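You operate a simulated robot arm through the tools that you are given. There is no shell and no other tool.

You run a simulated two-armed robot. Do the job below in one go: nothing can be reset, and whatever is moved stays where it is left.

TASK
Centre the pipe on the white stand till both displays read 0 mm.
Fine: the line is locked out and tried, leave it so; free the red lever first and lock it again after.

The check looks at the end state, three seconds after you hand in, the way a careful person would. Anything else that was tipped, shoved, dropped, spilled or broken makes it a failure.

THE ROBOT
Two 7-joint arms with fingered hands on one trunk that stands fixed in place. Base frame: the origin is at the foot of the trunk, x ahead of it, y to its left, z up. Lengths are in m, angles in rad, forces in N, time in s.
The left shoulder is at [0.132, 0.185, 1.011], the right one opposite. With the tool pointing down near the work surface each hand reaches from about 0.1 to 0.9 m from the base axis, measured 20 degrees to its own side. Payload 4 kg a hand.
The TCP of each hand is the grasp point between the finger pads, 0.026 m short of the fingertips. In the tool frame z runs along the fingers and y along their closing line. The gripper opens to 0.132 m; its body begins 0.073 m behind the TCP. The gripper is a hand of 3 fingers: y runs from the thumb to the fingers, the wrist lies at [0, 0, -0.224] in the tool frame, and closing takes about 1.5 s.
Orientation is that of the tool frame in the base frame, as a unit quaternion [w, x, y, z]. With the fingers straight down and closing along the base's y, the tool's x points along the base's -x, its y along +y and its z along -z.

THE INTERFACE
- The arms move only by the tool play_rows. It takes "left_series", "right_series" or both (then of equal length, played together; a hand with none holds still); each is a list of rows, each a list of 7 numbers: the shift along the base's x, y, z in units of 150 mm (1.0 is 150 mm), then the turn, a rotation vector about the base's x, y, z in units of 90 degrees (1.0 is 90 degrees), then the finger opening in cm, from 0 to 13.2. In form: [[dx, dy, dz, rx, ry, rz, hand], ...]. A call has 1 to 20 rows; each row is the pose to reach, as a shift and turn from the pose commanded when the call began. A call with a number of a shift or a turn outside -1 to 1 is refused whole. Rows are played at 5 a second. More than 0.05 m and 0.15 rad between two rows, or a gripper value outside its range, and nothing of the call is played. A pose out of reach is approached as far as the arm can. The call stops where the force on the tool passes 40 N (or 10 N more than at its start, if that is more) or the arm is blocked; 0.2 s more then pass. Each finger travels about 0.072 m/s and halts on what it meets, pressing with about 27 N; the grip force reading is that of the motor and also rises with nothing between the fingers. The clock runs only during rows and for 0.2 s after the last one: add rows that repeat a pose to give the fingers time. It gives the time, the measured TCP pose, the force on the tool (base axes), the opening and the grip force at its end, in the units of the frame above (readings bear some noise), with the torque about the TCP (base axes, N m) and any sound that the robot's microphone picked up.
- Cameras (640 x 400 px; columns grow to the right, rows downward): "scene" is now at [0.2936, -0.042, 1.2742]; the picture's right is [-0.43, -0.89, 0.17], its down [-0.32, -0.03, -0.95] and it looks along [0.84, -0.46, -0.27] (base axes); focal length 214 px, centre (320, 200). "left" rides on the left gripper at [-0.062, 0.003, -0.092] in its tool frame; the picture's right is [-0.05, -1.00, 0.00], its down [0.83, -0.04, -0.56] and it looks along [0.55, -0.03, 0.83] (tool axes); focal length 230 px, centre (320, 200). "right" rides on the right gripper at [0.062, 0.003, -0.092] in its tool frame; the picture's right is [-0.05, 1.00, 0.00], its down [-0.83, -0.04, -0.55] and it looks along [-0.55, -0.03, 0.83] (tool axes); focal length 230 px, centre (320, 200). There is no depth. A picture from a camera that has moved, and an enlarged one, comes with that camera's place and axes in the base frame and with its lens. The place of the scene camera against the robot may be out by one fixed shift of up to 0.018 m in any direction.
- grab_frame(camera): a new picture of that camera. The clock stands still meanwhile.
- move_column(by): moves the trunk up (or, below 0, down) by that many m; the arms and the scene camera ride with it, the base frame stays. It gives what a move gives, with no picture.
- grasp_type(shape, hand): the hand has 3 fingers and takes this shape, open, in about a second: jaw (thumb against the fingers, like two jaws); tri (thumb and two fingers); tip (a fingertip pinch); poke (one finger out to press); point (the index stretched); flat (the hand flat); cup (the hand cupped); fist (a fist). The gripper value then closes the fingers along that shape, each until it touches; the sizes above hold for jaw. It gives what a move gives, with no picture.
- aim_head(pan, tilt): turns the head with the scene camera to pan (to the left, within 1.501 rad either way) and tilt (down, from -0.506 to 1.204), counted from straight ahead of the robot (the tilt from the chest, where the trunk bows). It gives what a move gives.
- zoom(camera, box): a new picture of the part [left, top, right, bottom] of that camera's present view, enlarged. The clock stands still meanwhile.
- job_done(): hands the job in; it is judged then, once.

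Nothing tells you positions but the pictures and the camera data. Unless the task says otherwise, let go and move clear before handing in.

The tools are called after "Emit:" as name(argument=value, ...) on one line, values as JSON. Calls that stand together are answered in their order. play_rows: Moves the arms, as the interface text tells. Its arguments: {"type":"object","properties":{"left_series":{"type":"array","items":{"type":"array","items":{"type":"number"}}},"right_series":{"type":"array","items":{"type":"array","items":{"type":"number"}}}},"required":[]} The other tools are called the same way: move_column (by) moves the trunk up or down; grasp_type (shape, hand) gives the hand a shape; aim_head (pan, tilt) turns the head that bears the scene camera; grab_frame (camera) takes a picture; zoom (camera, box) takes an enlarged picture of a part of a camera's view; job_done () hands the job in.

At the start:

```text
clock: 0.0
left_position: [0.4869, 0.0328, 1.1618]
left_tool_rot: [-0.001, -0.001, 1.0, 0.0]
left_wrist_force: [0.4, -0.4, 0.0]
left_wrist_torque: [0.02, -0.04, 0.01]
left_grip_width: 0.1321
left_grasp_force: 0.1
left_shape: jaw
right_position: [0.4437, -0.3669, 1.1353]
right_tool_rot: [0.0, 0.001, 1.0, 0.0]
right_wrist_force: [-0.1, -0.4, 0.1]
right_wrist_torque: [-0.01, -0.04, 0.02]
right_grip_width: 0.1319
right_grasp_force: 0.0
right_shape: jaw
trunk travel left (down, up): [-0.075, 0.387]
head pan, tilt (commanded): [-0.482, -0.061]
```

scene: 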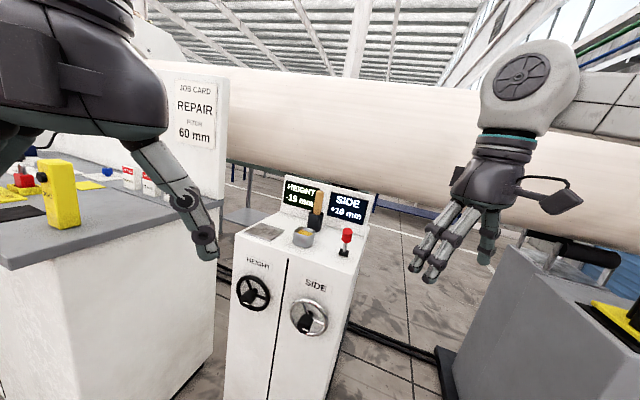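
right: 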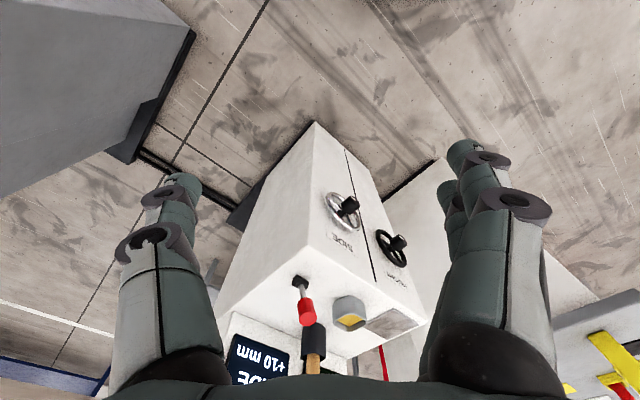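
left: 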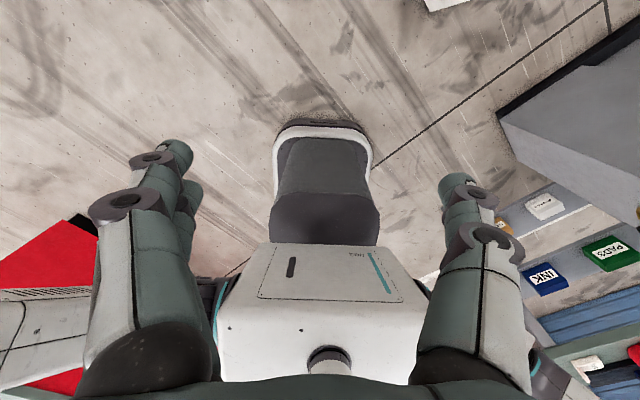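

I see a white stand with two handwheels (HEIGHT, SIDE), two displays (-18 mm? and +10 mm), a red lever on top and other things. I'll zoom in to see the details before moving anything.

Emit:
zoom(camera="scene", box=[220, 170, 380, 270])

Emit:
zoom(camera="scene", box=[220, 240, 380, 340])

Emit:
zoom(camera="right", box=[200, 120, 440, 400])

Emit:
zoom(camera="scene", box=[0, 60, 240, 260])

```text
4.00 times, centred on (300, 220) of scene
camera zoom: at [0.2936, -0.042, 1.2742], right [-0.43, -0.89, 0.17], down [-0.32, -0.03, -0.95], along [0.84, -0.46, -0.27], focal length 858 px, centre (400, 120)
```

zoom: 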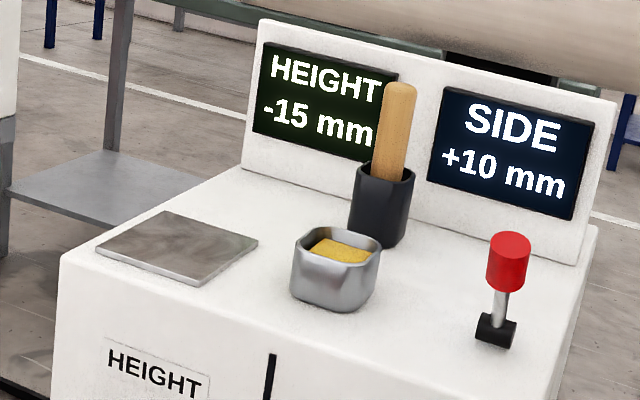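

```text
4.00 times, centred on (300, 290) of scene
camera zoom: at [0.2936, -0.042, 1.2742], right [-0.43, -0.89, 0.17], down [-0.32, -0.03, -0.95], along [0.84, -0.46, -0.27], focal length 858 px, centre (400, -160)
```

zoom: 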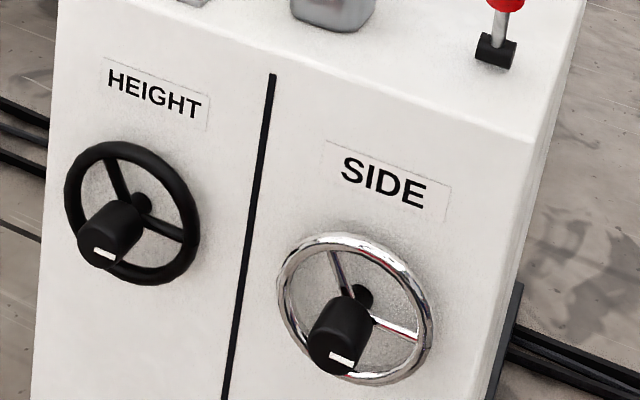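

```text
1.43 times, centred on (320, 260) of right
camera zoom: at [0.3811, -0.3632, 1.2266], right [0.05, 1.0, 0.0], down [0.83, -0.04, 0.55], along [0.55, -0.03, -0.83], focal length 329 px, centre (320, 114)
```

zoom: 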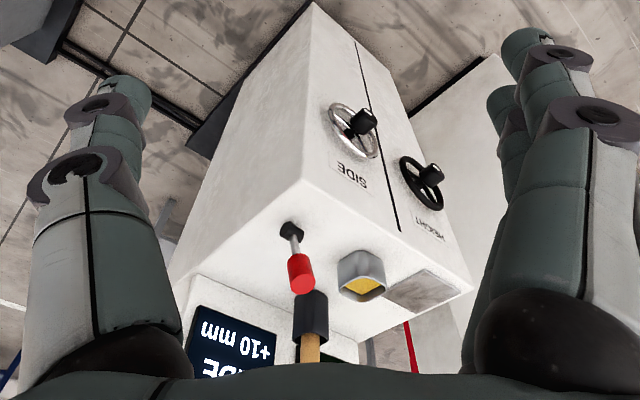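

```text
2.00 times, centred on (120, 160) of scene
camera zoom: at [0.2936, -0.042, 1.2742], right [-0.43, -0.89, 0.17], down [-0.32, -0.03, -0.95], along [0.84, -0.46, -0.27], focal length 429 px, centre (720, 280)
```

zoom: 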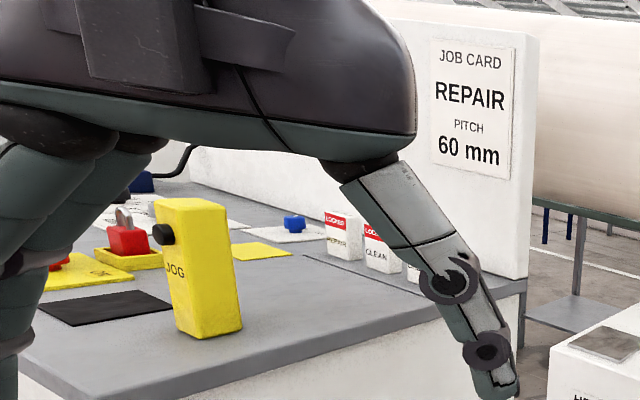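

The displays read HEIGHT -15 mm and SIDE +10 mm; the wheels have crank knobs, and a red lever sits upright at the stand's right side. I'll look around with the head to learn the rest of the scene (locks, markings, clutter).

Emit:
aim_head(pan=-0.5, tilt=0.4)

Emit:
grab_frame(camera="scene")

Emit:
aim_head(pan=0.6, tilt=0.3)

Emit:
grab_frame(camera="scene")

Emit:
aim_head(pan=-1.3, tilt=0.3)

Emit:
grab_frame(camera="scene")

```text
clock: 0.9
left_position: [0.4876, 0.032, 1.1617]
left_tool_rot: [0.0, -0.001, 1.0, 0.0]
left_wrist_force: [0.5, -0.2, -0.1]
left_wrist_torque: [0.02, -0.02, 0.03]
left_grip_width: 0.1321
left_grasp_force: 0.0
left_shape: jaw
right_position: [0.4432, -0.3675, 1.136]
right_tool_rot: [0.001, 0.0, 1.0, 0.0]
right_wrist_force: [0.7, 0.6, 0.1]
right_wrist_torque: [0.04, 0.0, -0.01]
right_grip_width: 0.132
right_grasp_force: 0.1
right_shape: jaw
trunk travel left (down, up): [-0.075, 0.387]
head pan, tilt (commanded): [-0.499, 0.4]
```

```text
taken
camera scene: at [0.2808, -0.0455, 1.2337], right [-0.44, -0.88, 0.18], down [-0.66, 0.19, -0.73], along [0.61, -0.44, -0.66], focal length 214 px, centre (320, 200)
```

scene: 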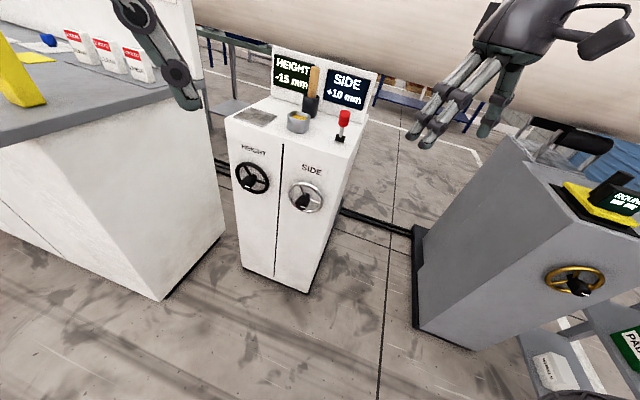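

```text
clock: 2.2
left_position: [0.4895, 0.0326, 1.1626]
left_tool_rot: [0.0, -0.001, 1.0, 0.0]
left_wrist_force: [0.1, 0.0, -0.5]
left_wrist_torque: [0.01, 0.03, 0.02]
left_grip_width: 0.132
left_grasp_force: 0.1
left_shape: jaw
right_position: [0.4449, -0.3661, 1.1349]
right_tool_rot: [0.0, -0.001, 1.0, 0.0]
right_wrist_force: [0.1, -0.4, 0.4]
right_wrist_torque: [0.0, 0.02, 0.04]
right_grip_width: 0.1319
right_grasp_force: 0.1
right_shape: jaw
trunk travel left (down, up): [-0.075, 0.387]
head pan, tilt (commanded): [0.6, 0.3]
```

```text
taken
camera scene: at [0.2802, 0.0516, 1.2438], right [0.52, -0.83, -0.21], down [-0.58, -0.17, -0.8], along [0.62, 0.54, -0.57], focal length 214 px, centre (320, 200)
```

scene: 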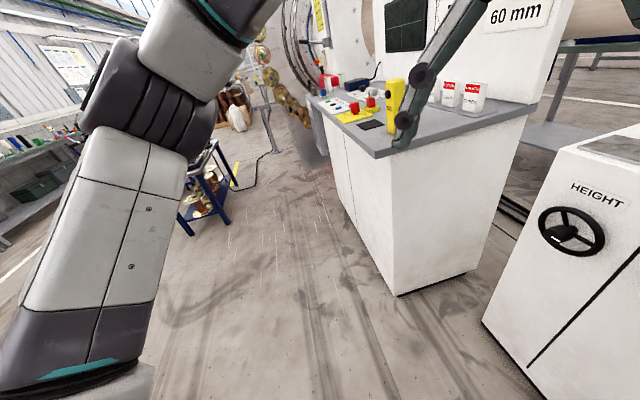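

```text
clock: 4.1
left_position: [0.4879, 0.0328, 1.162]
left_tool_rot: [0.0, -0.001, 1.0, -0.001]
left_wrist_force: [-0.5, -0.2, 0.7]
left_wrist_torque: [0.0, 0.0, 0.0]
left_grip_width: 0.132
left_grasp_force: 0.0
left_shape: jaw
right_position: [0.443, -0.3661, 1.1354]
right_tool_rot: [0.0, 0.0, 1.0, 0.001]
right_wrist_force: [0.3, -0.2, 0.3]
right_wrist_torque: [0.01, 0.0, -0.03]
right_grip_width: 0.132
right_grasp_force: 0.2
right_shape: jaw
trunk travel left (down, up): [-0.075, 0.387]
head pan, tilt (commanded): [-1.3, 0.3]
```

```text
taken
camera scene: at [0.2319, -0.0911, 1.2631], right [-0.89, -0.27, 0.36], down [-0.43, 0.28, -0.86], along [0.13, -0.92, -0.37], focal length 214 px, centre (320, 200)
```

scene: 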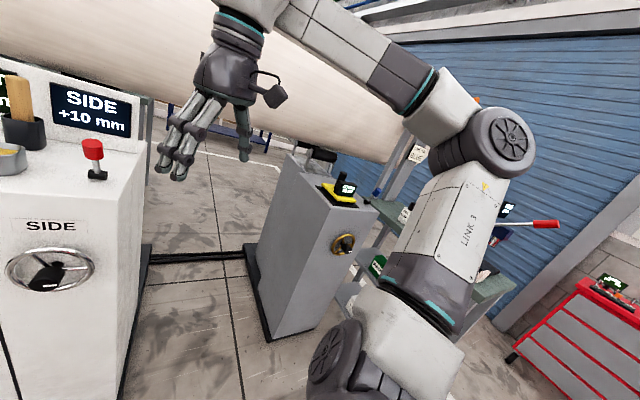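

The stand is turned about 45°: I put the SIDE wheel hub near (0.74, -0.32, 0.75), HEIGHT near (0.88, -0.18, 0.75) and the red lever near (0.77, -0.42, 0.93–1.03). I'll aim the head at it and zoom on the lever and wheels for markings.

Emit:
aim_head(pan=-0.5, tilt=0.2)

Emit:
zoom(camera="scene", box=[310, 120, 390, 170])

Emit:
zoom(camera="scene", box=[220, 200, 380, 300])

Emit:
zoom(camera="right", box=[240, 240, 400, 360])

Emit:
zoom(camera="right", box=[300, 170, 440, 270])

```text
clock: 5.2
left_position: [0.4878, 0.0325, 1.1626]
left_tool_rot: [0.0, 0.0, 1.0, 0.001]
left_wrist_force: [0.3, -0.1, 0.1]
left_wrist_torque: [-0.01, 0.02, 0.0]
left_grip_width: 0.1319
left_grasp_force: 0.1
left_shape: jaw
right_position: [0.4432, -0.3669, 1.1363]
right_tool_rot: [0.0, 0.0, 1.0, 0.0]
right_wrist_force: [0.6, 0.1, 0.3]
right_wrist_torque: [-0.03, -0.03, -0.01]
right_grip_width: 0.1319
right_grasp_force: 0.0
right_shape: jaw
trunk travel left (down, up): [-0.075, 0.387]
head pan, tilt (commanded): [-0.499, 0.201]
```

```text
8.00 times, centred on (350, 145) of scene
camera zoom: at [0.288, -0.0458, 1.2506], right [-0.45, -0.88, 0.18], down [-0.53, 0.1, -0.85], along [0.72, -0.47, -0.5], focal length 1716 px, centre (80, 640)
```

zoom: 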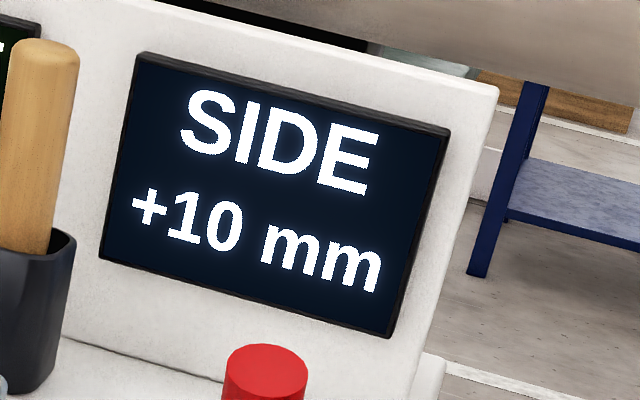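

```text
4.00 times, centred on (300, 250) of scene
camera zoom: at [0.288, -0.0458, 1.2506], right [-0.45, -0.88, 0.18], down [-0.53, 0.1, -0.85], along [0.72, -0.47, -0.5], focal length 858 px, centre (400, 0)
```

zoom: 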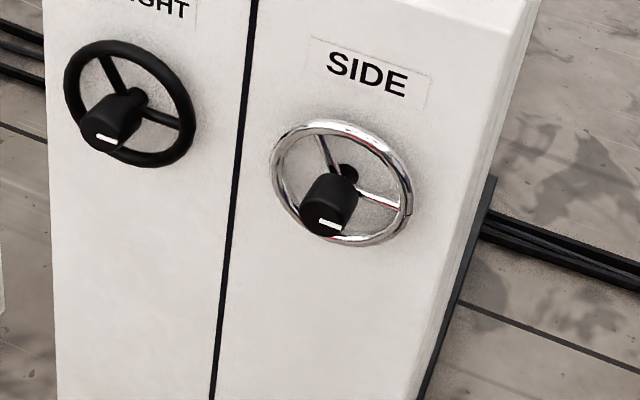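

```text
3.33 times, centred on (320, 300) of right
camera zoom: at [0.3811, -0.3632, 1.2266], right [0.05, 1.0, 0.0], down [0.83, -0.04, 0.55], along [0.55, -0.03, -0.83], focal length 767 px, centre (320, -133)
```

zoom: 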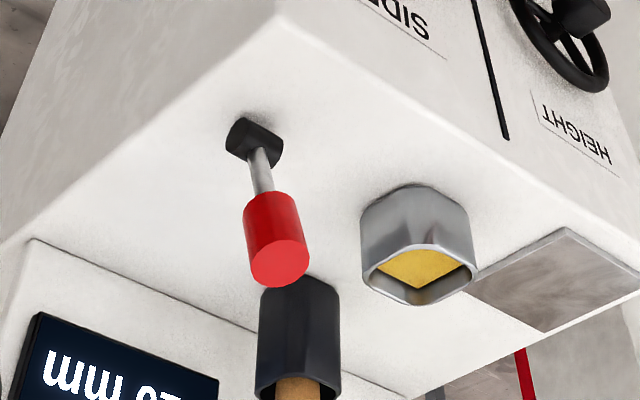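

```text
4.00 times, centred on (370, 220) of right
camera zoom: at [0.3811, -0.3632, 1.2266], right [0.05, 1.0, 0.0], down [0.83, -0.04, 0.55], along [0.55, -0.03, -0.83], focal length 920 px, centre (120, 120)
```

zoom: 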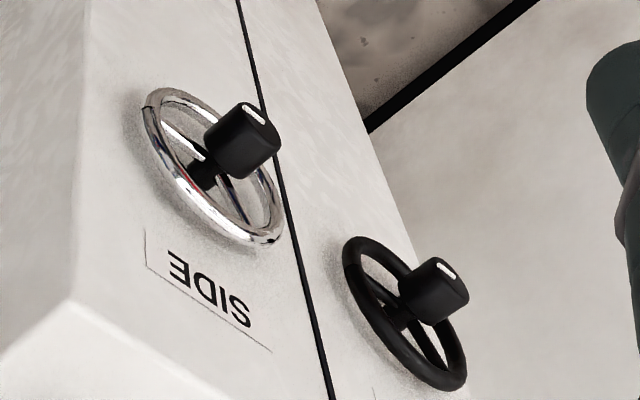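

The knobs are central on each wheel hub (white index mark on the face), and the lever is a short red-handled one on a black pivot. I'll bring the right hand's camera closer to the lever, staying well above everything, to see its lean and any markings.

Emit:
play_rows(right_series=[[0.19, -0.07, 0.03, 0, 0, 0, 13.2], [0.38, -0.14, 0.06, 0, 0, 0, 13.2], [0.57, -0.21, 0.09, 0, 0, 0, 13.2], [0.76, -0.28, 0.12, 0, 0, 0, 13.2], [0.95, -0.35, 0.13, 0, 0, 0, 13.2], [0.95, -0.35, 0.13, 0, 0, 0, 13.2]])

Emit:
grab_frame(camera="right")

Emit:
zoom(camera="right", box=[240, 130, 400, 230])

```text
clock: 6.6
left_position: [0.4872, 0.0328, 1.1635]
left_tool_rot: [0.001, -0.001, 1.0, 0.0]
left_wrist_force: [-0.2, 0.3, -0.1]
left_wrist_torque: [0.01, 0.0, 0.06]
left_grip_width: 0.132
left_grasp_force: 0.0
left_shape: jaw
right_position: [0.5861, -0.4188, 1.1573]
right_tool_rot: [0.0, 0.0, 1.0, 0.0]
right_wrist_force: [-0.5, -0.9, 0.3]
right_wrist_torque: [0.0, -0.03, -0.04]
right_grip_width: 0.1319
right_grasp_force: 0.1
right_shape: jaw
trunk travel left (down, up): [-0.075, 0.387]
head pan, tilt (commanded): [-0.499, 0.201]
```

```text
taken
camera right: at [0.5231, -0.4154, 1.2472], right [0.05, 1.0, 0.0], down [0.83, -0.04, 0.56], along [0.56, -0.03, -0.83], focal length 230 px, centre (320, 200)
```

right: 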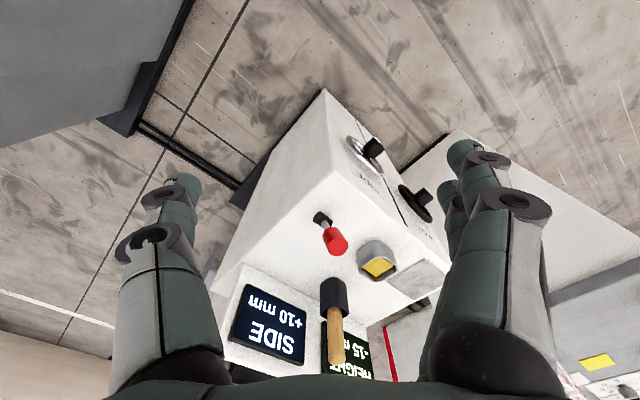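

```text
4.00 times, centred on (320, 180) of right
camera zoom: at [0.5231, -0.4154, 1.2472], right [0.05, 1.0, 0.0], down [0.83, -0.04, 0.56], along [0.56, -0.03, -0.83], focal length 920 px, centre (320, 280)
```

zoom: 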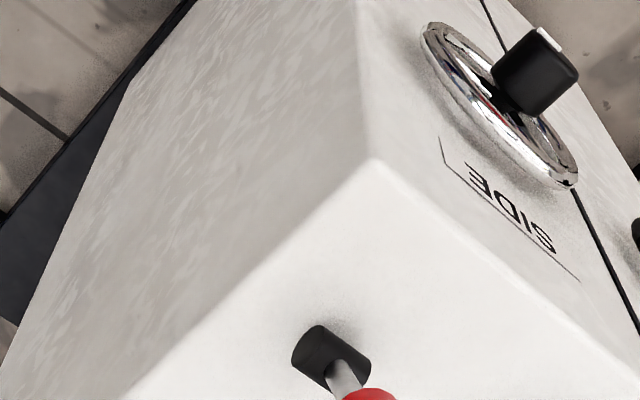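

Emit:
zoom(camera="right", box=[280, 190, 440, 290])

Emit:
zoom(camera="scene", box=[310, 150, 390, 200])

Emit:
zoom(camera="scene", box=[220, 120, 380, 220])

```text
4.00 times, centred on (360, 240) of right
camera zoom: at [0.5231, -0.4154, 1.2472], right [0.05, 1.0, 0.0], down [0.83, -0.04, 0.56], along [0.56, -0.03, -0.83], focal length 920 px, centre (160, 40)
```

zoom: 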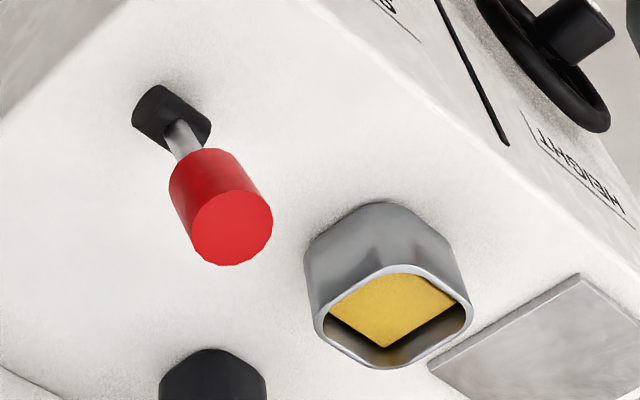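

```text
8.00 times, centred on (350, 175) of scene
camera zoom: at [0.2872, -0.0456, 1.251], right [-0.44, -0.88, 0.18], down [-0.52, 0.1, -0.85], along [0.73, -0.47, -0.5], focal length 1716 px, centre (80, 400)
```

zoom: 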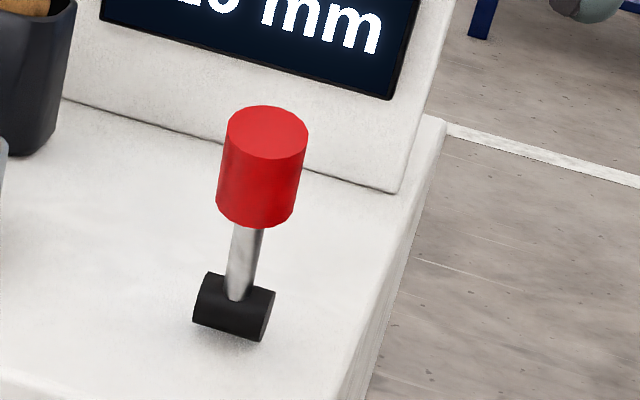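

```text
4.00 times, centred on (300, 170) of scene
camera zoom: at [0.2872, -0.0456, 1.251], right [-0.44, -0.88, 0.18], down [-0.52, 0.1, -0.85], along [0.73, -0.47, -0.5], focal length 858 px, centre (400, 320)
```

zoom: 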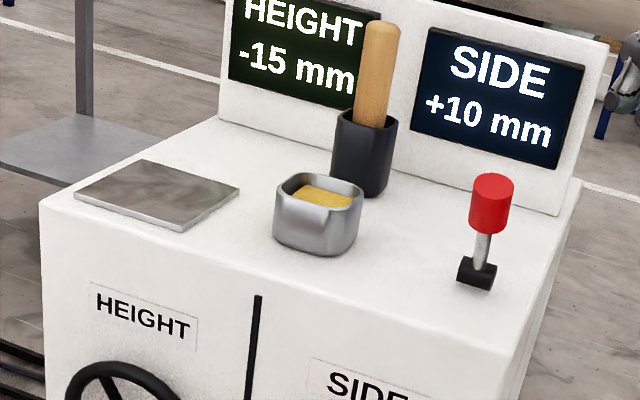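

The lever pivots about an axis parallel to the stand's front; it leans about 20° toward the front, with pivot near (0.779, -0.424, 0.929) and handle top near (0.753, -0.403, 1.020). I'll bring the right hand to a pre-grasp above it, tilted and turned so the fingers close along the pivot axis.

Emit:
play_rows(right_series=[[0.114, 0.039, -0.02, -0.0164, -0.0395, -0.0611, 12], [0.228, 0.078, -0.05, -0.0327, -0.079, -0.1221, 11], [0.342, 0.117, -0.1, -0.0491, -0.1185, -0.1832, 10], [0.457, 0.157, -0.16, -0.0654, -0.158, -0.2442, 9], [0.571, 0.196, -0.23, -0.0818, -0.1974, -0.3053, 8], [0.685, 0.235, -0.3, -0.0981, -0.2369, -0.3663, 8], [0.799, 0.274, -0.37, -0.1145, -0.2764, -0.4274, 8], [0.913, 0.313, -0.447, -0.1308, -0.3159, -0.4884, 8], [0.913, 0.313, -0.447, -0.1308, -0.3159, -0.4884, 8]])

Emit:
grab_frame(camera="right")

Emit:
grab_frame(camera="scene")

```text
clock: 8.6
left_position: [0.4879, 0.0313, 1.1616]
left_tool_rot: [0.0, 0.0, 1.0, 0.0]
left_wrist_force: [0.0, -0.4, -0.4]
left_wrist_torque: [0.08, 0.0, -0.04]
left_grip_width: 0.1318
left_grasp_force: 0.0
left_shape: jaw
right_position: [0.7225, -0.3717, 1.0875]
right_tool_rot: [0.24, 0.37, 0.892, -0.098]
right_wrist_force: [-0.4, 0.2, -0.5]
right_wrist_torque: [0.0, 0.0, 0.0]
right_grip_width: 0.0804
right_grasp_force: 0.0
right_shape: jaw
trunk travel left (down, up): [-0.075, 0.387]
head pan, tilt (commanded): [-0.499, 0.201]
```

```text
taken
camera right: at [0.6535, -0.2992, 1.1361], right [0.74, 0.67, 0.03], down [0.28, -0.34, 0.9], along [0.61, -0.65, -0.44], focal length 230 px, centre (320, 200)
```

right: 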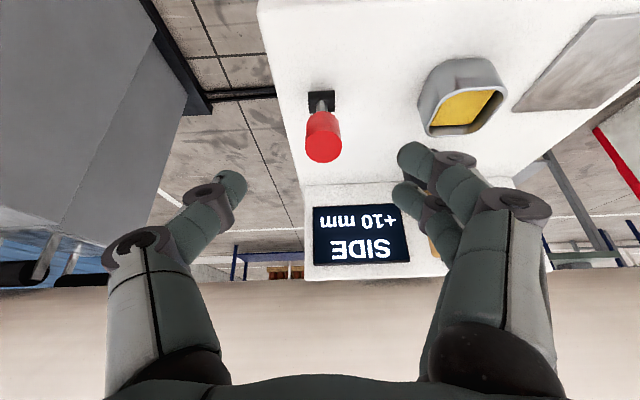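

```text
taken
camera scene: at [0.2874, -0.0459, 1.2509], right [-0.44, -0.88, 0.18], down [-0.53, 0.1, -0.85], along [0.73, -0.47, -0.5], focal length 214 px, centre (320, 200)
```

scene: 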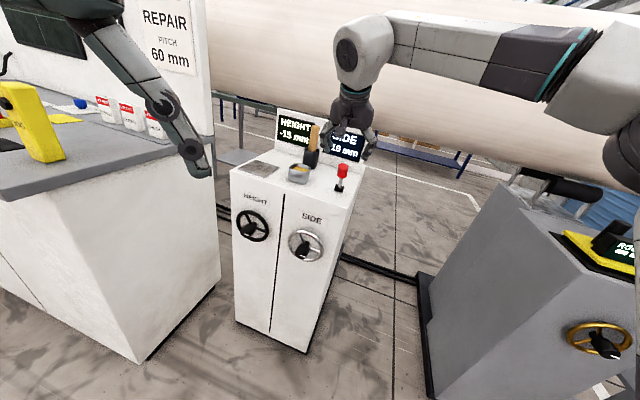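

The handle is centred between the fingers, about 10 cm ahead along the tool axis. I'll narrow the fingers and descend over the handle, without gripping yet.

Emit:
play_rows(right_series=[[0, 0, 0, 0, 0, 0, 6.5], [0.046, -0.046, -0.112, 0, 0, 0, 6.5], [0.092, -0.092, -0.224, 0, 0, 0, 6.5], [0.137, -0.137, -0.336, 0, 0, 0, 6.5], [0.183, -0.183, -0.448, 0, 0, 0, 6.5], [0.229, -0.229, -0.56, 0, 0, 0, 6.5], [0.229, -0.229, -0.56, 0, 0, 0, 6.5]])

Emit:
grab_frame(camera="right")

Emit:
zoom(camera="scene", box=[240, 80, 440, 205])

```text
clock: 10.2
left_position: [0.4877, 0.0331, 1.1623]
left_tool_rot: [0.0, -0.001, 1.0, 0.001]
left_wrist_force: [1.4, -0.1, 0.4]
left_wrist_torque: [-0.02, 0.01, -0.02]
left_grip_width: 0.1318
left_grasp_force: 0.1
left_shape: jaw
right_position: [0.758, -0.4067, 1.0035]
right_tool_rot: [0.239, 0.37, 0.892, -0.098]
right_wrist_force: [-0.2, 0.2, 0.5]
right_wrist_torque: [-0.01, 0.03, 0.04]
right_grip_width: 0.0656
right_grasp_force: 0.1
right_shape: jaw
trunk travel left (down, up): [-0.075, 0.387]
head pan, tilt (commanded): [-0.499, 0.201]
```

```text
taken
camera right: at [0.6886, -0.3336, 1.0517], right [0.74, 0.67, 0.03], down [0.28, -0.34, 0.9], along [0.61, -0.65, -0.44], focal length 230 px, centre (320, 200)
```

right: 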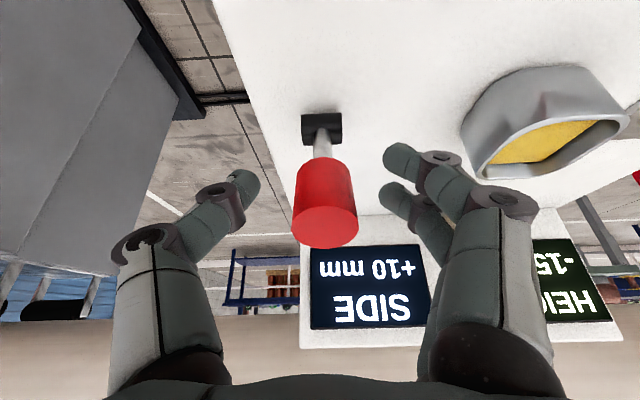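

```text
3.20 times, centred on (340, 142) of scene
camera zoom: at [0.2878, -0.0455, 1.2508], right [-0.44, -0.88, 0.18], down [-0.53, 0.1, -0.85], along [0.73, -0.47, -0.5], focal length 686 px, centre (256, 384)
```

zoom: 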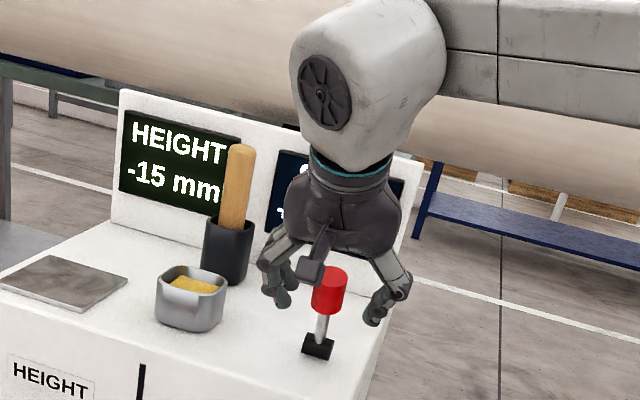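

The handle sits at the grasp point between the fingers. I'll close on it gently and read the grip.

Emit:
play_rows(right_series=[[0, 0, 0, 0, 0, 0, 5], [0, 0, 0, 0, 0, 0, 4], [0, 0, 0, 0, 0, 0, 3], [0, 0, 0, 0, 0, 0, 2], [0, 0, 0, 0, 0, 0, 2], [0, 0, 0, 0, 0, 0, 2]])

Emit:
grab_frame(camera="right")

```text
clock: 11.6
left_position: [0.488, 0.0317, 1.1623]
left_tool_rot: [0.001, -0.002, 1.0, 0.0]
left_wrist_force: [-1.5, 0.1, 0.9]
left_wrist_torque: [-0.02, 0.03, -0.01]
left_grip_width: 0.132
left_grasp_force: 0.0
left_shape: jaw
right_position: [0.7573, -0.4074, 1.0043]
right_tool_rot: [0.238, 0.37, 0.893, -0.099]
right_wrist_force: [0.9, -1.2, -0.9]
right_wrist_torque: [-0.01, 0.02, 0.0]
right_grip_width: 0.0209
right_grasp_force: 26.8
right_shape: jaw
trunk travel left (down, up): [-0.075, 0.387]
head pan, tilt (commanded): [-0.499, 0.201]
```

```text
taken
camera right: at [0.689, -0.3339, 1.0512], right [0.74, 0.67, 0.03], down [0.28, -0.34, 0.9], along [0.61, -0.65, -0.44], focal length 230 px, centre (320, 200)
```

right: 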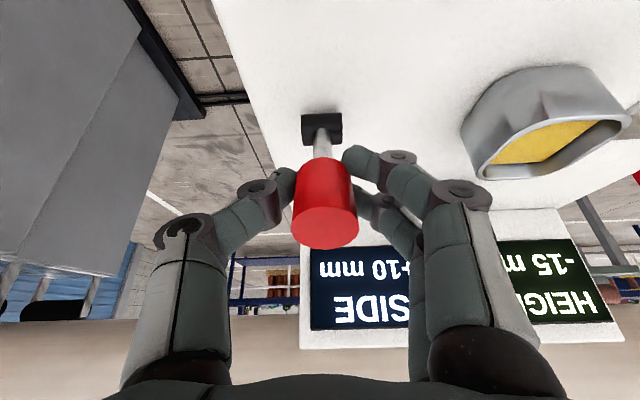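

Gripped. I'll swing the lever back (away from the front) about its pivot in small steps toward upright, watching force and sound.

Emit:
play_rows(right_series=[[0.03, -0.03, 0.012, 0, 0, 0, 2], [0.0617, -0.0617, 0.0233, 0, 0, 0, 2], [0.094, -0.094, 0.028, 0, 0, 0, 2], [0.127, -0.127, 0.0315, 0, 0, 0, 2], [0.127, -0.127, 0.0315, 0, 0, 0, 2]])

Emit:
grab_frame(camera="right")

Emit:
zoom(camera="scene", box=[240, 80, 440, 205])

```text
clock: 12.8
left_position: [0.4889, 0.0322, 1.1615]
left_tool_rot: [-0.001, -0.001, 1.0, 0.0]
left_wrist_force: [0.2, -0.3, 0.4]
left_wrist_torque: [-0.01, 0.03, -0.02]
left_grip_width: 0.1316
left_grasp_force: 0.1
left_shape: jaw
right_position: [0.777, -0.4254, 1.0064]
right_tool_rot: [0.237, 0.369, 0.893, -0.1]
right_wrist_force: [-7.9, 7.3, -12.8]
right_wrist_torque: [0.41, 0.43, 0.04]
right_grip_width: 0.0207
right_grasp_force: 27.1
right_shape: jaw
trunk travel left (down, up): [-0.075, 0.387]
head pan, tilt (commanded): [-0.499, 0.201]
```

```text
taken
camera right: at [0.7084, -0.3525, 1.0547], right [0.74, 0.67, 0.02], down [0.29, -0.34, 0.89], along [0.61, -0.65, -0.45], focal length 230 px, centre (320, 200)
```

right: 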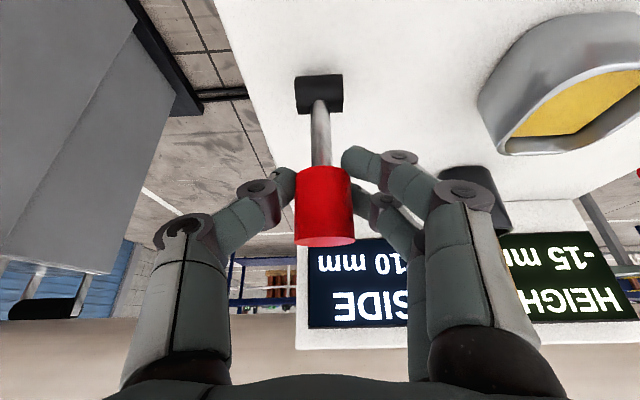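

```text
3.20 times, centred on (340, 142) of scene
camera zoom: at [0.289, -0.0456, 1.2502], right [-0.44, -0.88, 0.18], down [-0.53, 0.1, -0.84], along [0.72, -0.47, -0.5], focal length 686 px, centre (256, 384)
```

zoom: 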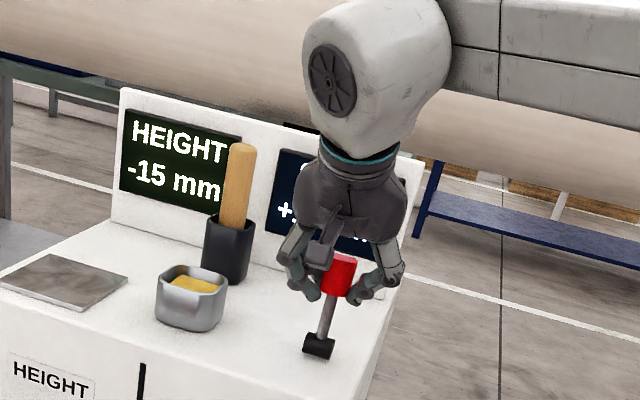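

The lever swings freely back with mild resistance and it pulled down a little on the tool, so my arc was slightly high. I'll continue the arc to about 20° behind upright with a lower z.

Emit:
play_rows(right_series=[[0.032, -0.032, -0.014, 0, 0, 0, 2], [0.065, -0.065, -0.022, 0, 0, 0, 2], [0.097, -0.097, -0.034, 0, 0, 0, 2], [0.1287, -0.1287, -0.05, 0, 0, 0, 2], [0.1287, -0.1287, -0.05, 0, 0, 0, 2]])

Emit:
grab_frame(camera="right")

Emit:
zoom(camera="scene", box=[240, 80, 440, 205])

```text
clock: 14.0
left_position: [0.4873, 0.0322, 1.1633]
left_tool_rot: [0.0, -0.001, 1.0, 0.0]
left_wrist_force: [-0.2, 0.5, 0.4]
left_wrist_torque: [-0.01, 0.0, -0.03]
left_grip_width: 0.132
left_grasp_force: 0.1
left_shape: jaw
right_position: [0.7958, -0.4461, 1.0028]
right_tool_rot: [0.241, 0.37, 0.892, -0.099]
right_wrist_force: [0.6, -0.4, 0.3]
right_wrist_torque: [0.02, -0.01, 0.01]
right_grip_width: 0.011
right_grasp_force: 27.3
right_shape: jaw
trunk travel left (down, up): [-0.075, 0.387]
head pan, tilt (commanded): [-0.499, 0.201]
```

```text
taken
camera right: at [0.7273, -0.3728, 1.0513], right [0.74, 0.67, 0.03], down [0.28, -0.34, 0.9], along [0.61, -0.66, -0.44], focal length 230 px, centre (320, 200)
```

right: 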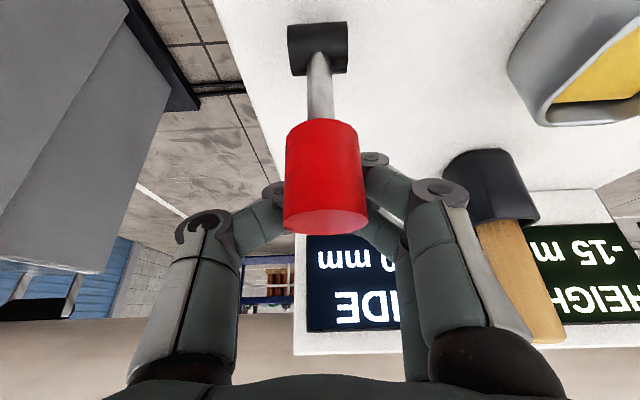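

```text
3.20 times, centred on (340, 142) of scene
camera zoom: at [0.2877, -0.0454, 1.2511], right [-0.44, -0.88, 0.18], down [-0.53, 0.1, -0.85], along [0.73, -0.47, -0.5], focal length 686 px, centre (256, 384)
```

zoom: 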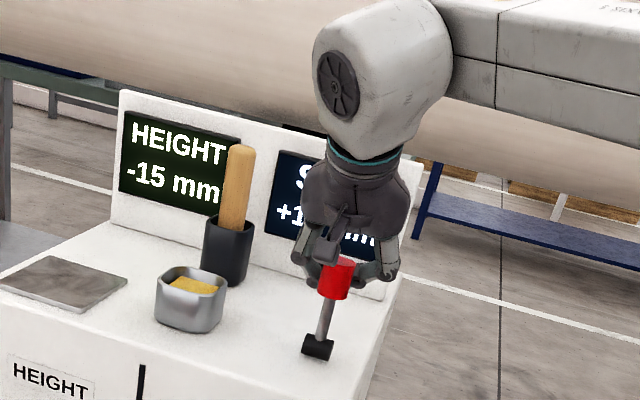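

The fingers slipped past the handle: the lever stayed near upright while the hand moved on. I'll open the fingers, back the hand off along its path and look at where the lever stands.

Emit:
play_rows(right_series=[[0, 0, 0, 0, 0, 0, 4], [0, 0, 0, 0, 0, 0, 6.5], [0, 0, 0, 0, 0, 0, 6.5], [-0.04, 0.04, 0.1, 0, 0, 0, 6.5], [-0.09, 0.09, 0.22, 0, 0, 0, 6.5], [-0.137, 0.137, 0.336, 0, 0, 0, 6.5], [-0.183, 0.183, 0.448, 0, 0, 0, 6.5], [-0.229, 0.229, 0.56, 0, 0, 0, 6.5], [-0.229, 0.229, 0.56, 0, 0, 0, 6.5]])

Emit:
grab_frame(camera="right")

Emit:
zoom(camera="scene", box=[310, 150, 390, 200])

```text
clock: 16.0
left_position: [0.4887, 0.0331, 1.1628]
left_tool_rot: [0.0, 0.0, 1.0, 0.0]
left_wrist_force: [0.0, 0.7, -0.5]
left_wrist_torque: [0.0, 0.0, 0.01]
left_grip_width: 0.1318
left_grasp_force: 0.2
left_shape: jaw
right_position: [0.7618, -0.4117, 1.0857]
right_tool_rot: [0.238, 0.37, 0.893, -0.098]
right_wrist_force: [0.5, 0.2, -0.2]
right_wrist_torque: [0.02, 0.0, 0.0]
right_grip_width: 0.0642
right_grasp_force: 0.0
right_shape: jaw
trunk travel left (down, up): [-0.075, 0.387]
head pan, tilt (commanded): [-0.499, 0.201]
```

```text
taken
camera right: at [0.6931, -0.338, 1.1333], right [0.74, 0.67, 0.03], down [0.28, -0.34, 0.9], along [0.61, -0.65, -0.44], focal length 230 px, centre (320, 200)
```

right: 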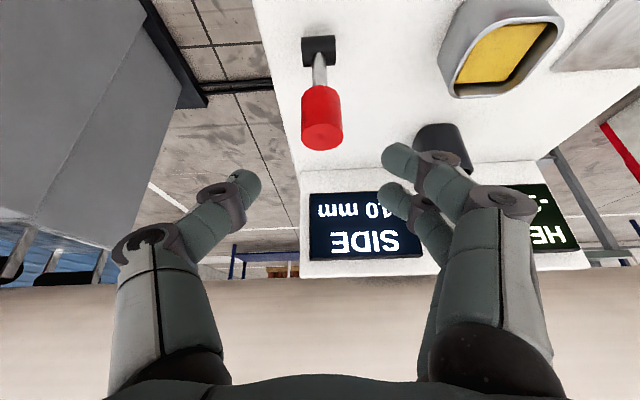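

```text
8.00 times, centred on (350, 175) of scene
camera zoom: at [0.2885, -0.0459, 1.2504], right [-0.44, -0.88, 0.18], down [-0.53, 0.1, -0.85], along [0.73, -0.47, -0.5], focal length 1716 px, centre (80, 400)
```

zoom: 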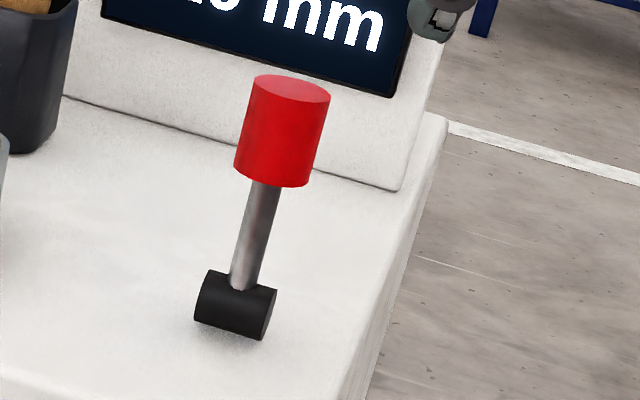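

The lever now stands about upright and stays there. I don't know yet if that is fully "free", so I'll push it further back from the front with closed fingers, gently, and watch the force.

Emit:
play_rows(right_series=[[-0.08, 0.09, 0, 0, 0, 0, 4], [-0.16, 0.18, 0, 0, 0, 0, 2], [-0.233, 0.267, 0, 0, 0, 0, 0], [-0.233, 0.267, -0.1, 0, 0, 0, 0], [-0.233, 0.267, -0.22, 0, 0, 0, 0], [-0.233, 0.267, -0.34, 0, 0, 0, 0], [-0.233, 0.267, -0.46, 0, 0, 0, 0], [-0.233, 0.267, -0.571, 0, 0, 0, 0], [-0.233, 0.267, -0.571, 0, 0, 0, 0]])

Emit:
grab_frame(camera="right")

Emit:
zoom(camera="scene", box=[290, 100, 410, 200])

```text
clock: 18.0
left_position: [0.4874, 0.0325, 1.162]
left_tool_rot: [0.0, -0.001, 1.0, 0.0]
left_wrist_force: [-0.5, -0.4, -0.6]
left_wrist_torque: [-0.02, -0.03, 0.01]
left_grip_width: 0.132
left_grasp_force: 0.1
left_shape: jaw
right_position: [0.7277, -0.3706, 0.9986]
right_tool_rot: [0.239, 0.37, 0.892, -0.098]
right_wrist_force: [-0.8, 0.1, 0.5]
right_wrist_torque: [0.0, 0.02, 0.02]
right_grip_width: 0.0
right_grasp_force: 27.2
right_shape: jaw
trunk travel left (down, up): [-0.075, 0.387]
head pan, tilt (commanded): [-0.499, 0.201]
```

```text
taken
camera right: at [0.657, -0.2975, 1.0471], right [0.74, 0.67, 0.03], down [0.28, -0.34, 0.9], along [0.61, -0.65, -0.44], focal length 230 px, centre (320, 200)
```

right: 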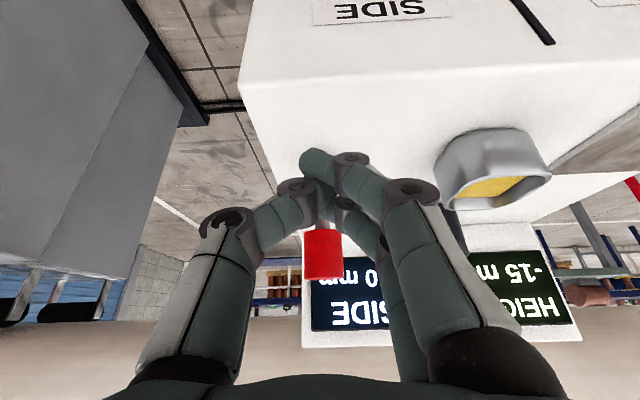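

```text
4.00 times, centred on (350, 150) of scene
camera zoom: at [0.2879, -0.0457, 1.2507], right [-0.44, -0.88, 0.18], down [-0.53, 0.1, -0.85], along [0.73, -0.47, -0.5], focal length 858 px, centre (200, 400)
```

zoom: 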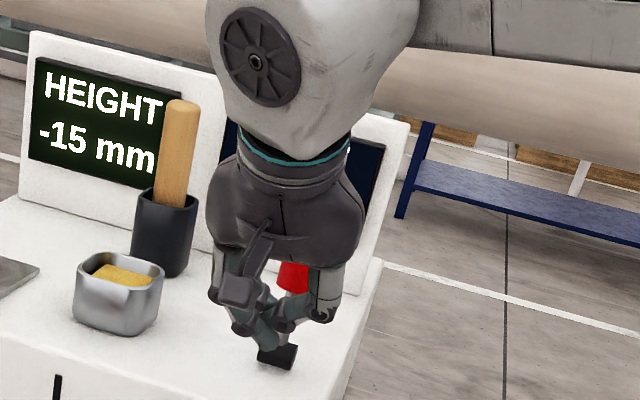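

Closed fingers are right in front of the handle. I'll push back in 5 mm steps.

Emit:
play_rows(right_series=[[0.024, -0.024, 0, 0, 0, 0, 0], [0.047, -0.047, 0, 0, 0, 0, 0], [0.071, -0.071, 0, 0, 0, 0, 0], [0.094, -0.094, 0, 0, 0, 0, 0], [0.118, -0.118, 0, 0, 0, 0, 0], [0.141, -0.141, 0, 0, 0, 0, 0], [0.165, -0.165, 0, 0, 0, 0, 0], [0.189, -0.189, 0, 0, 0, 0, 0]])

Emit:
grab_frame(camera="right")

Emit:
zoom(camera="scene", box=[290, 100, 410, 200])

```text
clock: 19.8
left_position: [0.4887, 0.0339, 1.1629]
left_tool_rot: [-0.001, -0.001, 1.0, 0.0]
left_wrist_force: [1.5, -0.5, 0.1]
left_wrist_torque: [0.0, 0.04, 0.01]
left_grip_width: 0.132
left_grasp_force: 0.1
left_shape: jaw
right_position: [0.7539, -0.3976, 0.9996]
right_tool_rot: [0.239, 0.37, 0.892, -0.1]
right_wrist_force: [-1.3, 0.4, 1.1]
right_wrist_torque: [-0.02, 0.01, 0.01]
right_grip_width: 0.0
right_grasp_force: 26.4
right_shape: jaw
trunk travel left (down, up): [-0.075, 0.387]
head pan, tilt (commanded): [-0.499, 0.201]
```

```text
taken
camera right: at [0.6856, -0.3255, 1.0477], right [0.74, 0.67, 0.03], down [0.28, -0.34, 0.9], along [0.61, -0.65, -0.44], focal length 230 px, centre (320, 200)
```

right: 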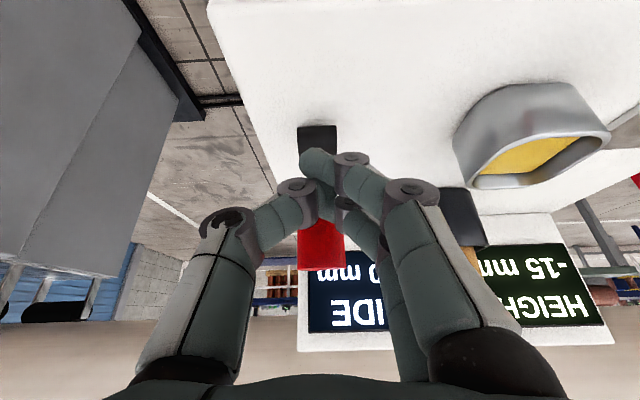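

```text
4.00 times, centred on (350, 150) of scene
camera zoom: at [0.2879, -0.0455, 1.2507], right [-0.44, -0.88, 0.18], down [-0.53, 0.1, -0.85], along [0.73, -0.47, -0.5], focal length 858 px, centre (200, 400)
```

zoom: 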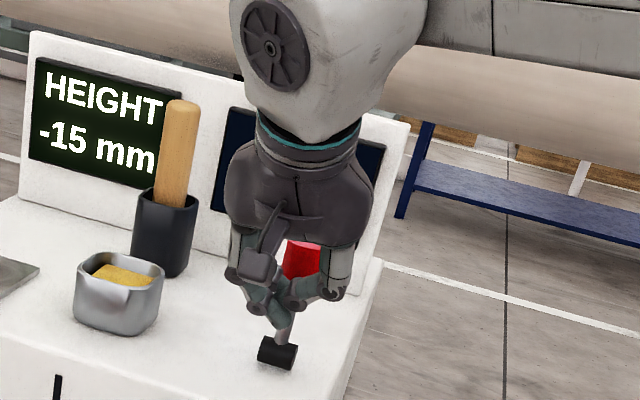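

No contact force yet; continuing another 4 cm in small steps.

Emit:
play_rows(right_series=[[0.024, -0.024, 0, 0, 0, 0, 0], [0.047, -0.047, 0, 0, 0, 0, 0], [0.071, -0.071, 0, 0, 0, 0, 0], [0.094, -0.094, 0, 0, 0, 0, 0], [0.118, -0.118, 0, 0, 0, 0, 0]])

Emit:
grab_frame(camera="right")

Emit:
zoom(camera="scene", box=[290, 100, 410, 200])

```text
clock: 21.0
left_position: [0.4868, 0.0332, 1.1616]
left_tool_rot: [0.0, 0.0, 1.0, -0.001]
left_wrist_force: [0.8, 0.9, 0.6]
left_wrist_torque: [0.03, 0.0, 0.0]
left_grip_width: 0.1318
left_grasp_force: 0.1
left_shape: jaw
right_position: [0.7665, -0.4063, 0.9971]
right_tool_rot: [0.231, 0.367, 0.896, -0.096]
right_wrist_force: [-12.2, 15.0, 0.0]
right_wrist_torque: [0.19, 0.11, 0.0]
right_grip_width: 0.0
right_grasp_force: 27.3
right_shape: jaw
trunk travel left (down, up): [-0.075, 0.387]
head pan, tilt (commanded): [-0.499, 0.201]
stopped in row 5 (right hand): the force on the tool passed its limit at 47 N (the readings are from after the stop); the commanded pose is now the measured one
```

```text
taken
camera right: at [0.6971, -0.334, 1.047], right [0.73, 0.68, 0.02], down [0.3, -0.35, 0.89], along [0.61, -0.65, -0.46], focal length 230 px, centre (320, 200)
```

right: 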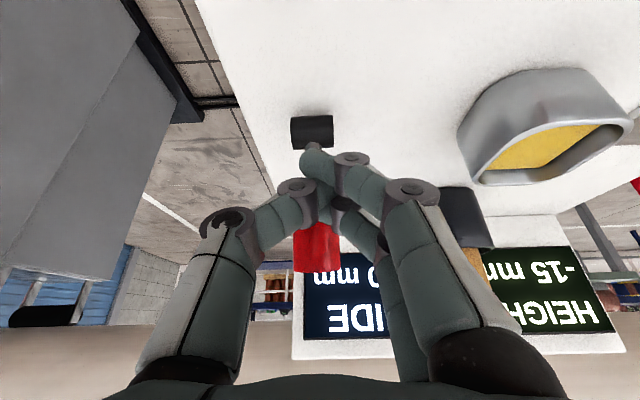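

```text
4.00 times, centred on (350, 150) of scene
camera zoom: at [0.2867, -0.0447, 1.2513], right [-0.44, -0.88, 0.18], down [-0.52, 0.09, -0.85], along [0.73, -0.47, -0.5], focal length 858 px, centre (200, 400)
```

zoom: 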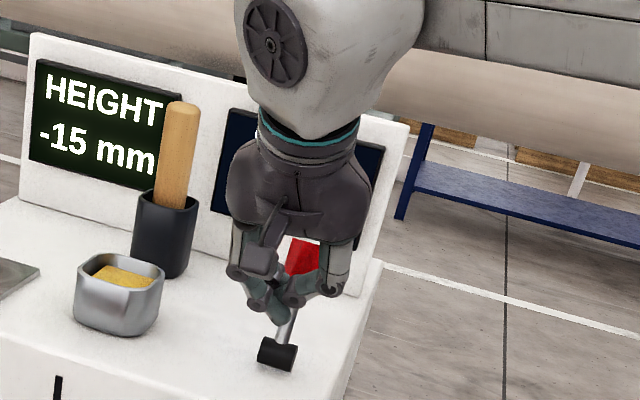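

The push met a hard stop at about upright, so the lever is at the end of its travel there. I'll back off, raise the hand and check the lever and displays.

Emit:
play_rows(right_series=[[-0.1, 0.1, 0, 0, 0, 0, 0], [-0.2, 0.2, 0.05, 0, 0, 0, 0], [-0.35, 0.3, 0.25, 0, 0, 0, 0], [-0.5, 0.35, 0.45, 0, 0, 0, 2], [-0.65, 0.38, 0.65, 0, 0, 0, 4], [-0.85, 0.38, 0.85, 0, 0, 0, 6], [-1, 0.38, 0.95, 0, 0, 0, 6], [-1, 0.38, 0.95, 0, 0, 0, 6]])

Emit:
grab_frame(camera="right")

Emit:
zoom(camera="scene", box=[240, 100, 400, 200])

```text
clock: 22.8
left_position: [0.4897, 0.0325, 1.1618]
left_tool_rot: [-0.001, -0.001, 1.0, -0.001]
left_wrist_force: [0.1, 0.7, -0.7]
left_wrist_torque: [0.01, 0.03, -0.01]
left_grip_width: 0.1318
left_grasp_force: 0.0
left_shape: jaw
right_position: [0.6174, -0.3508, 1.1377]
right_tool_rot: [0.232, 0.368, 0.895, -0.098]
right_wrist_force: [0.1, -0.1, 0.0]
right_wrist_torque: [0.01, 0.0, 0.0]
right_grip_width: 0.0598
right_grasp_force: 0.0
right_shape: jaw
trunk travel left (down, up): [-0.075, 0.387]
head pan, tilt (commanded): [-0.499, 0.201]
```

```text
taken
camera right: at [0.5487, -0.2794, 1.1864], right [0.74, 0.68, 0.02], down [0.3, -0.35, 0.89], along [0.61, -0.65, -0.46], focal length 230 px, centre (320, 200)
```

right: 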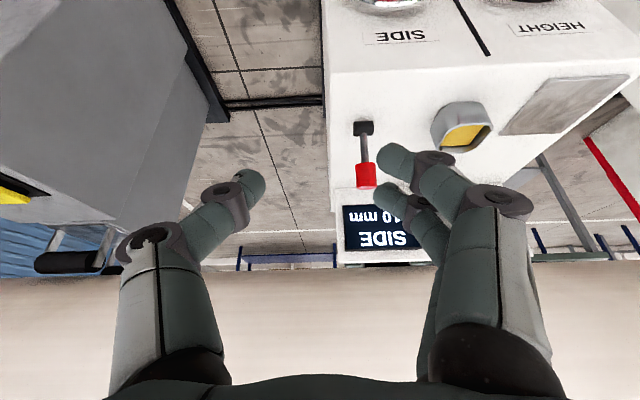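

```text
4.00 times, centred on (320, 150) of scene
camera zoom: at [0.2889, -0.0458, 1.2503], right [-0.44, -0.88, 0.18], down [-0.53, 0.1, -0.84], along [0.72, -0.47, -0.5], focal length 858 px, centre (320, 400)
```

zoom: 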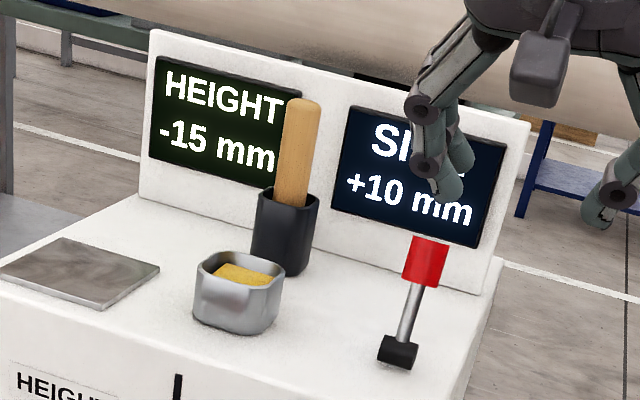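

Emit:
zoom(camera="right", box=[320, 100, 420, 210])

Emit:
zoom(camera="scene", box=[310, 150, 390, 200])

```text
3.64 times, centred on (370, 155) of right
camera zoom: at [0.5487, -0.2794, 1.1864], right [0.74, 0.68, 0.02], down [0.3, -0.35, 0.89], along [0.61, -0.65, -0.46], focal length 837 px, centre (138, 364)
```

zoom: 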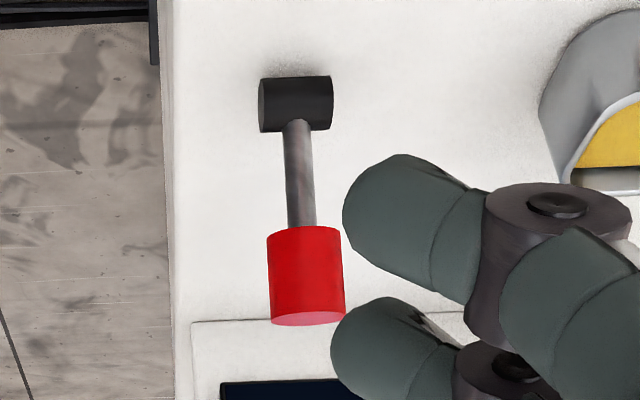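

```text
8.00 times, centred on (350, 175) of scene
camera zoom: at [0.2889, -0.0458, 1.2503], right [-0.44, -0.88, 0.18], down [-0.53, 0.1, -0.84], along [0.72, -0.47, -0.5], focal length 1716 px, centre (80, 400)
```

zoom: 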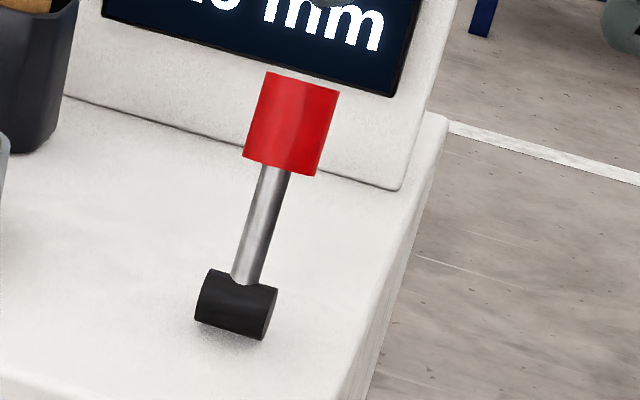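

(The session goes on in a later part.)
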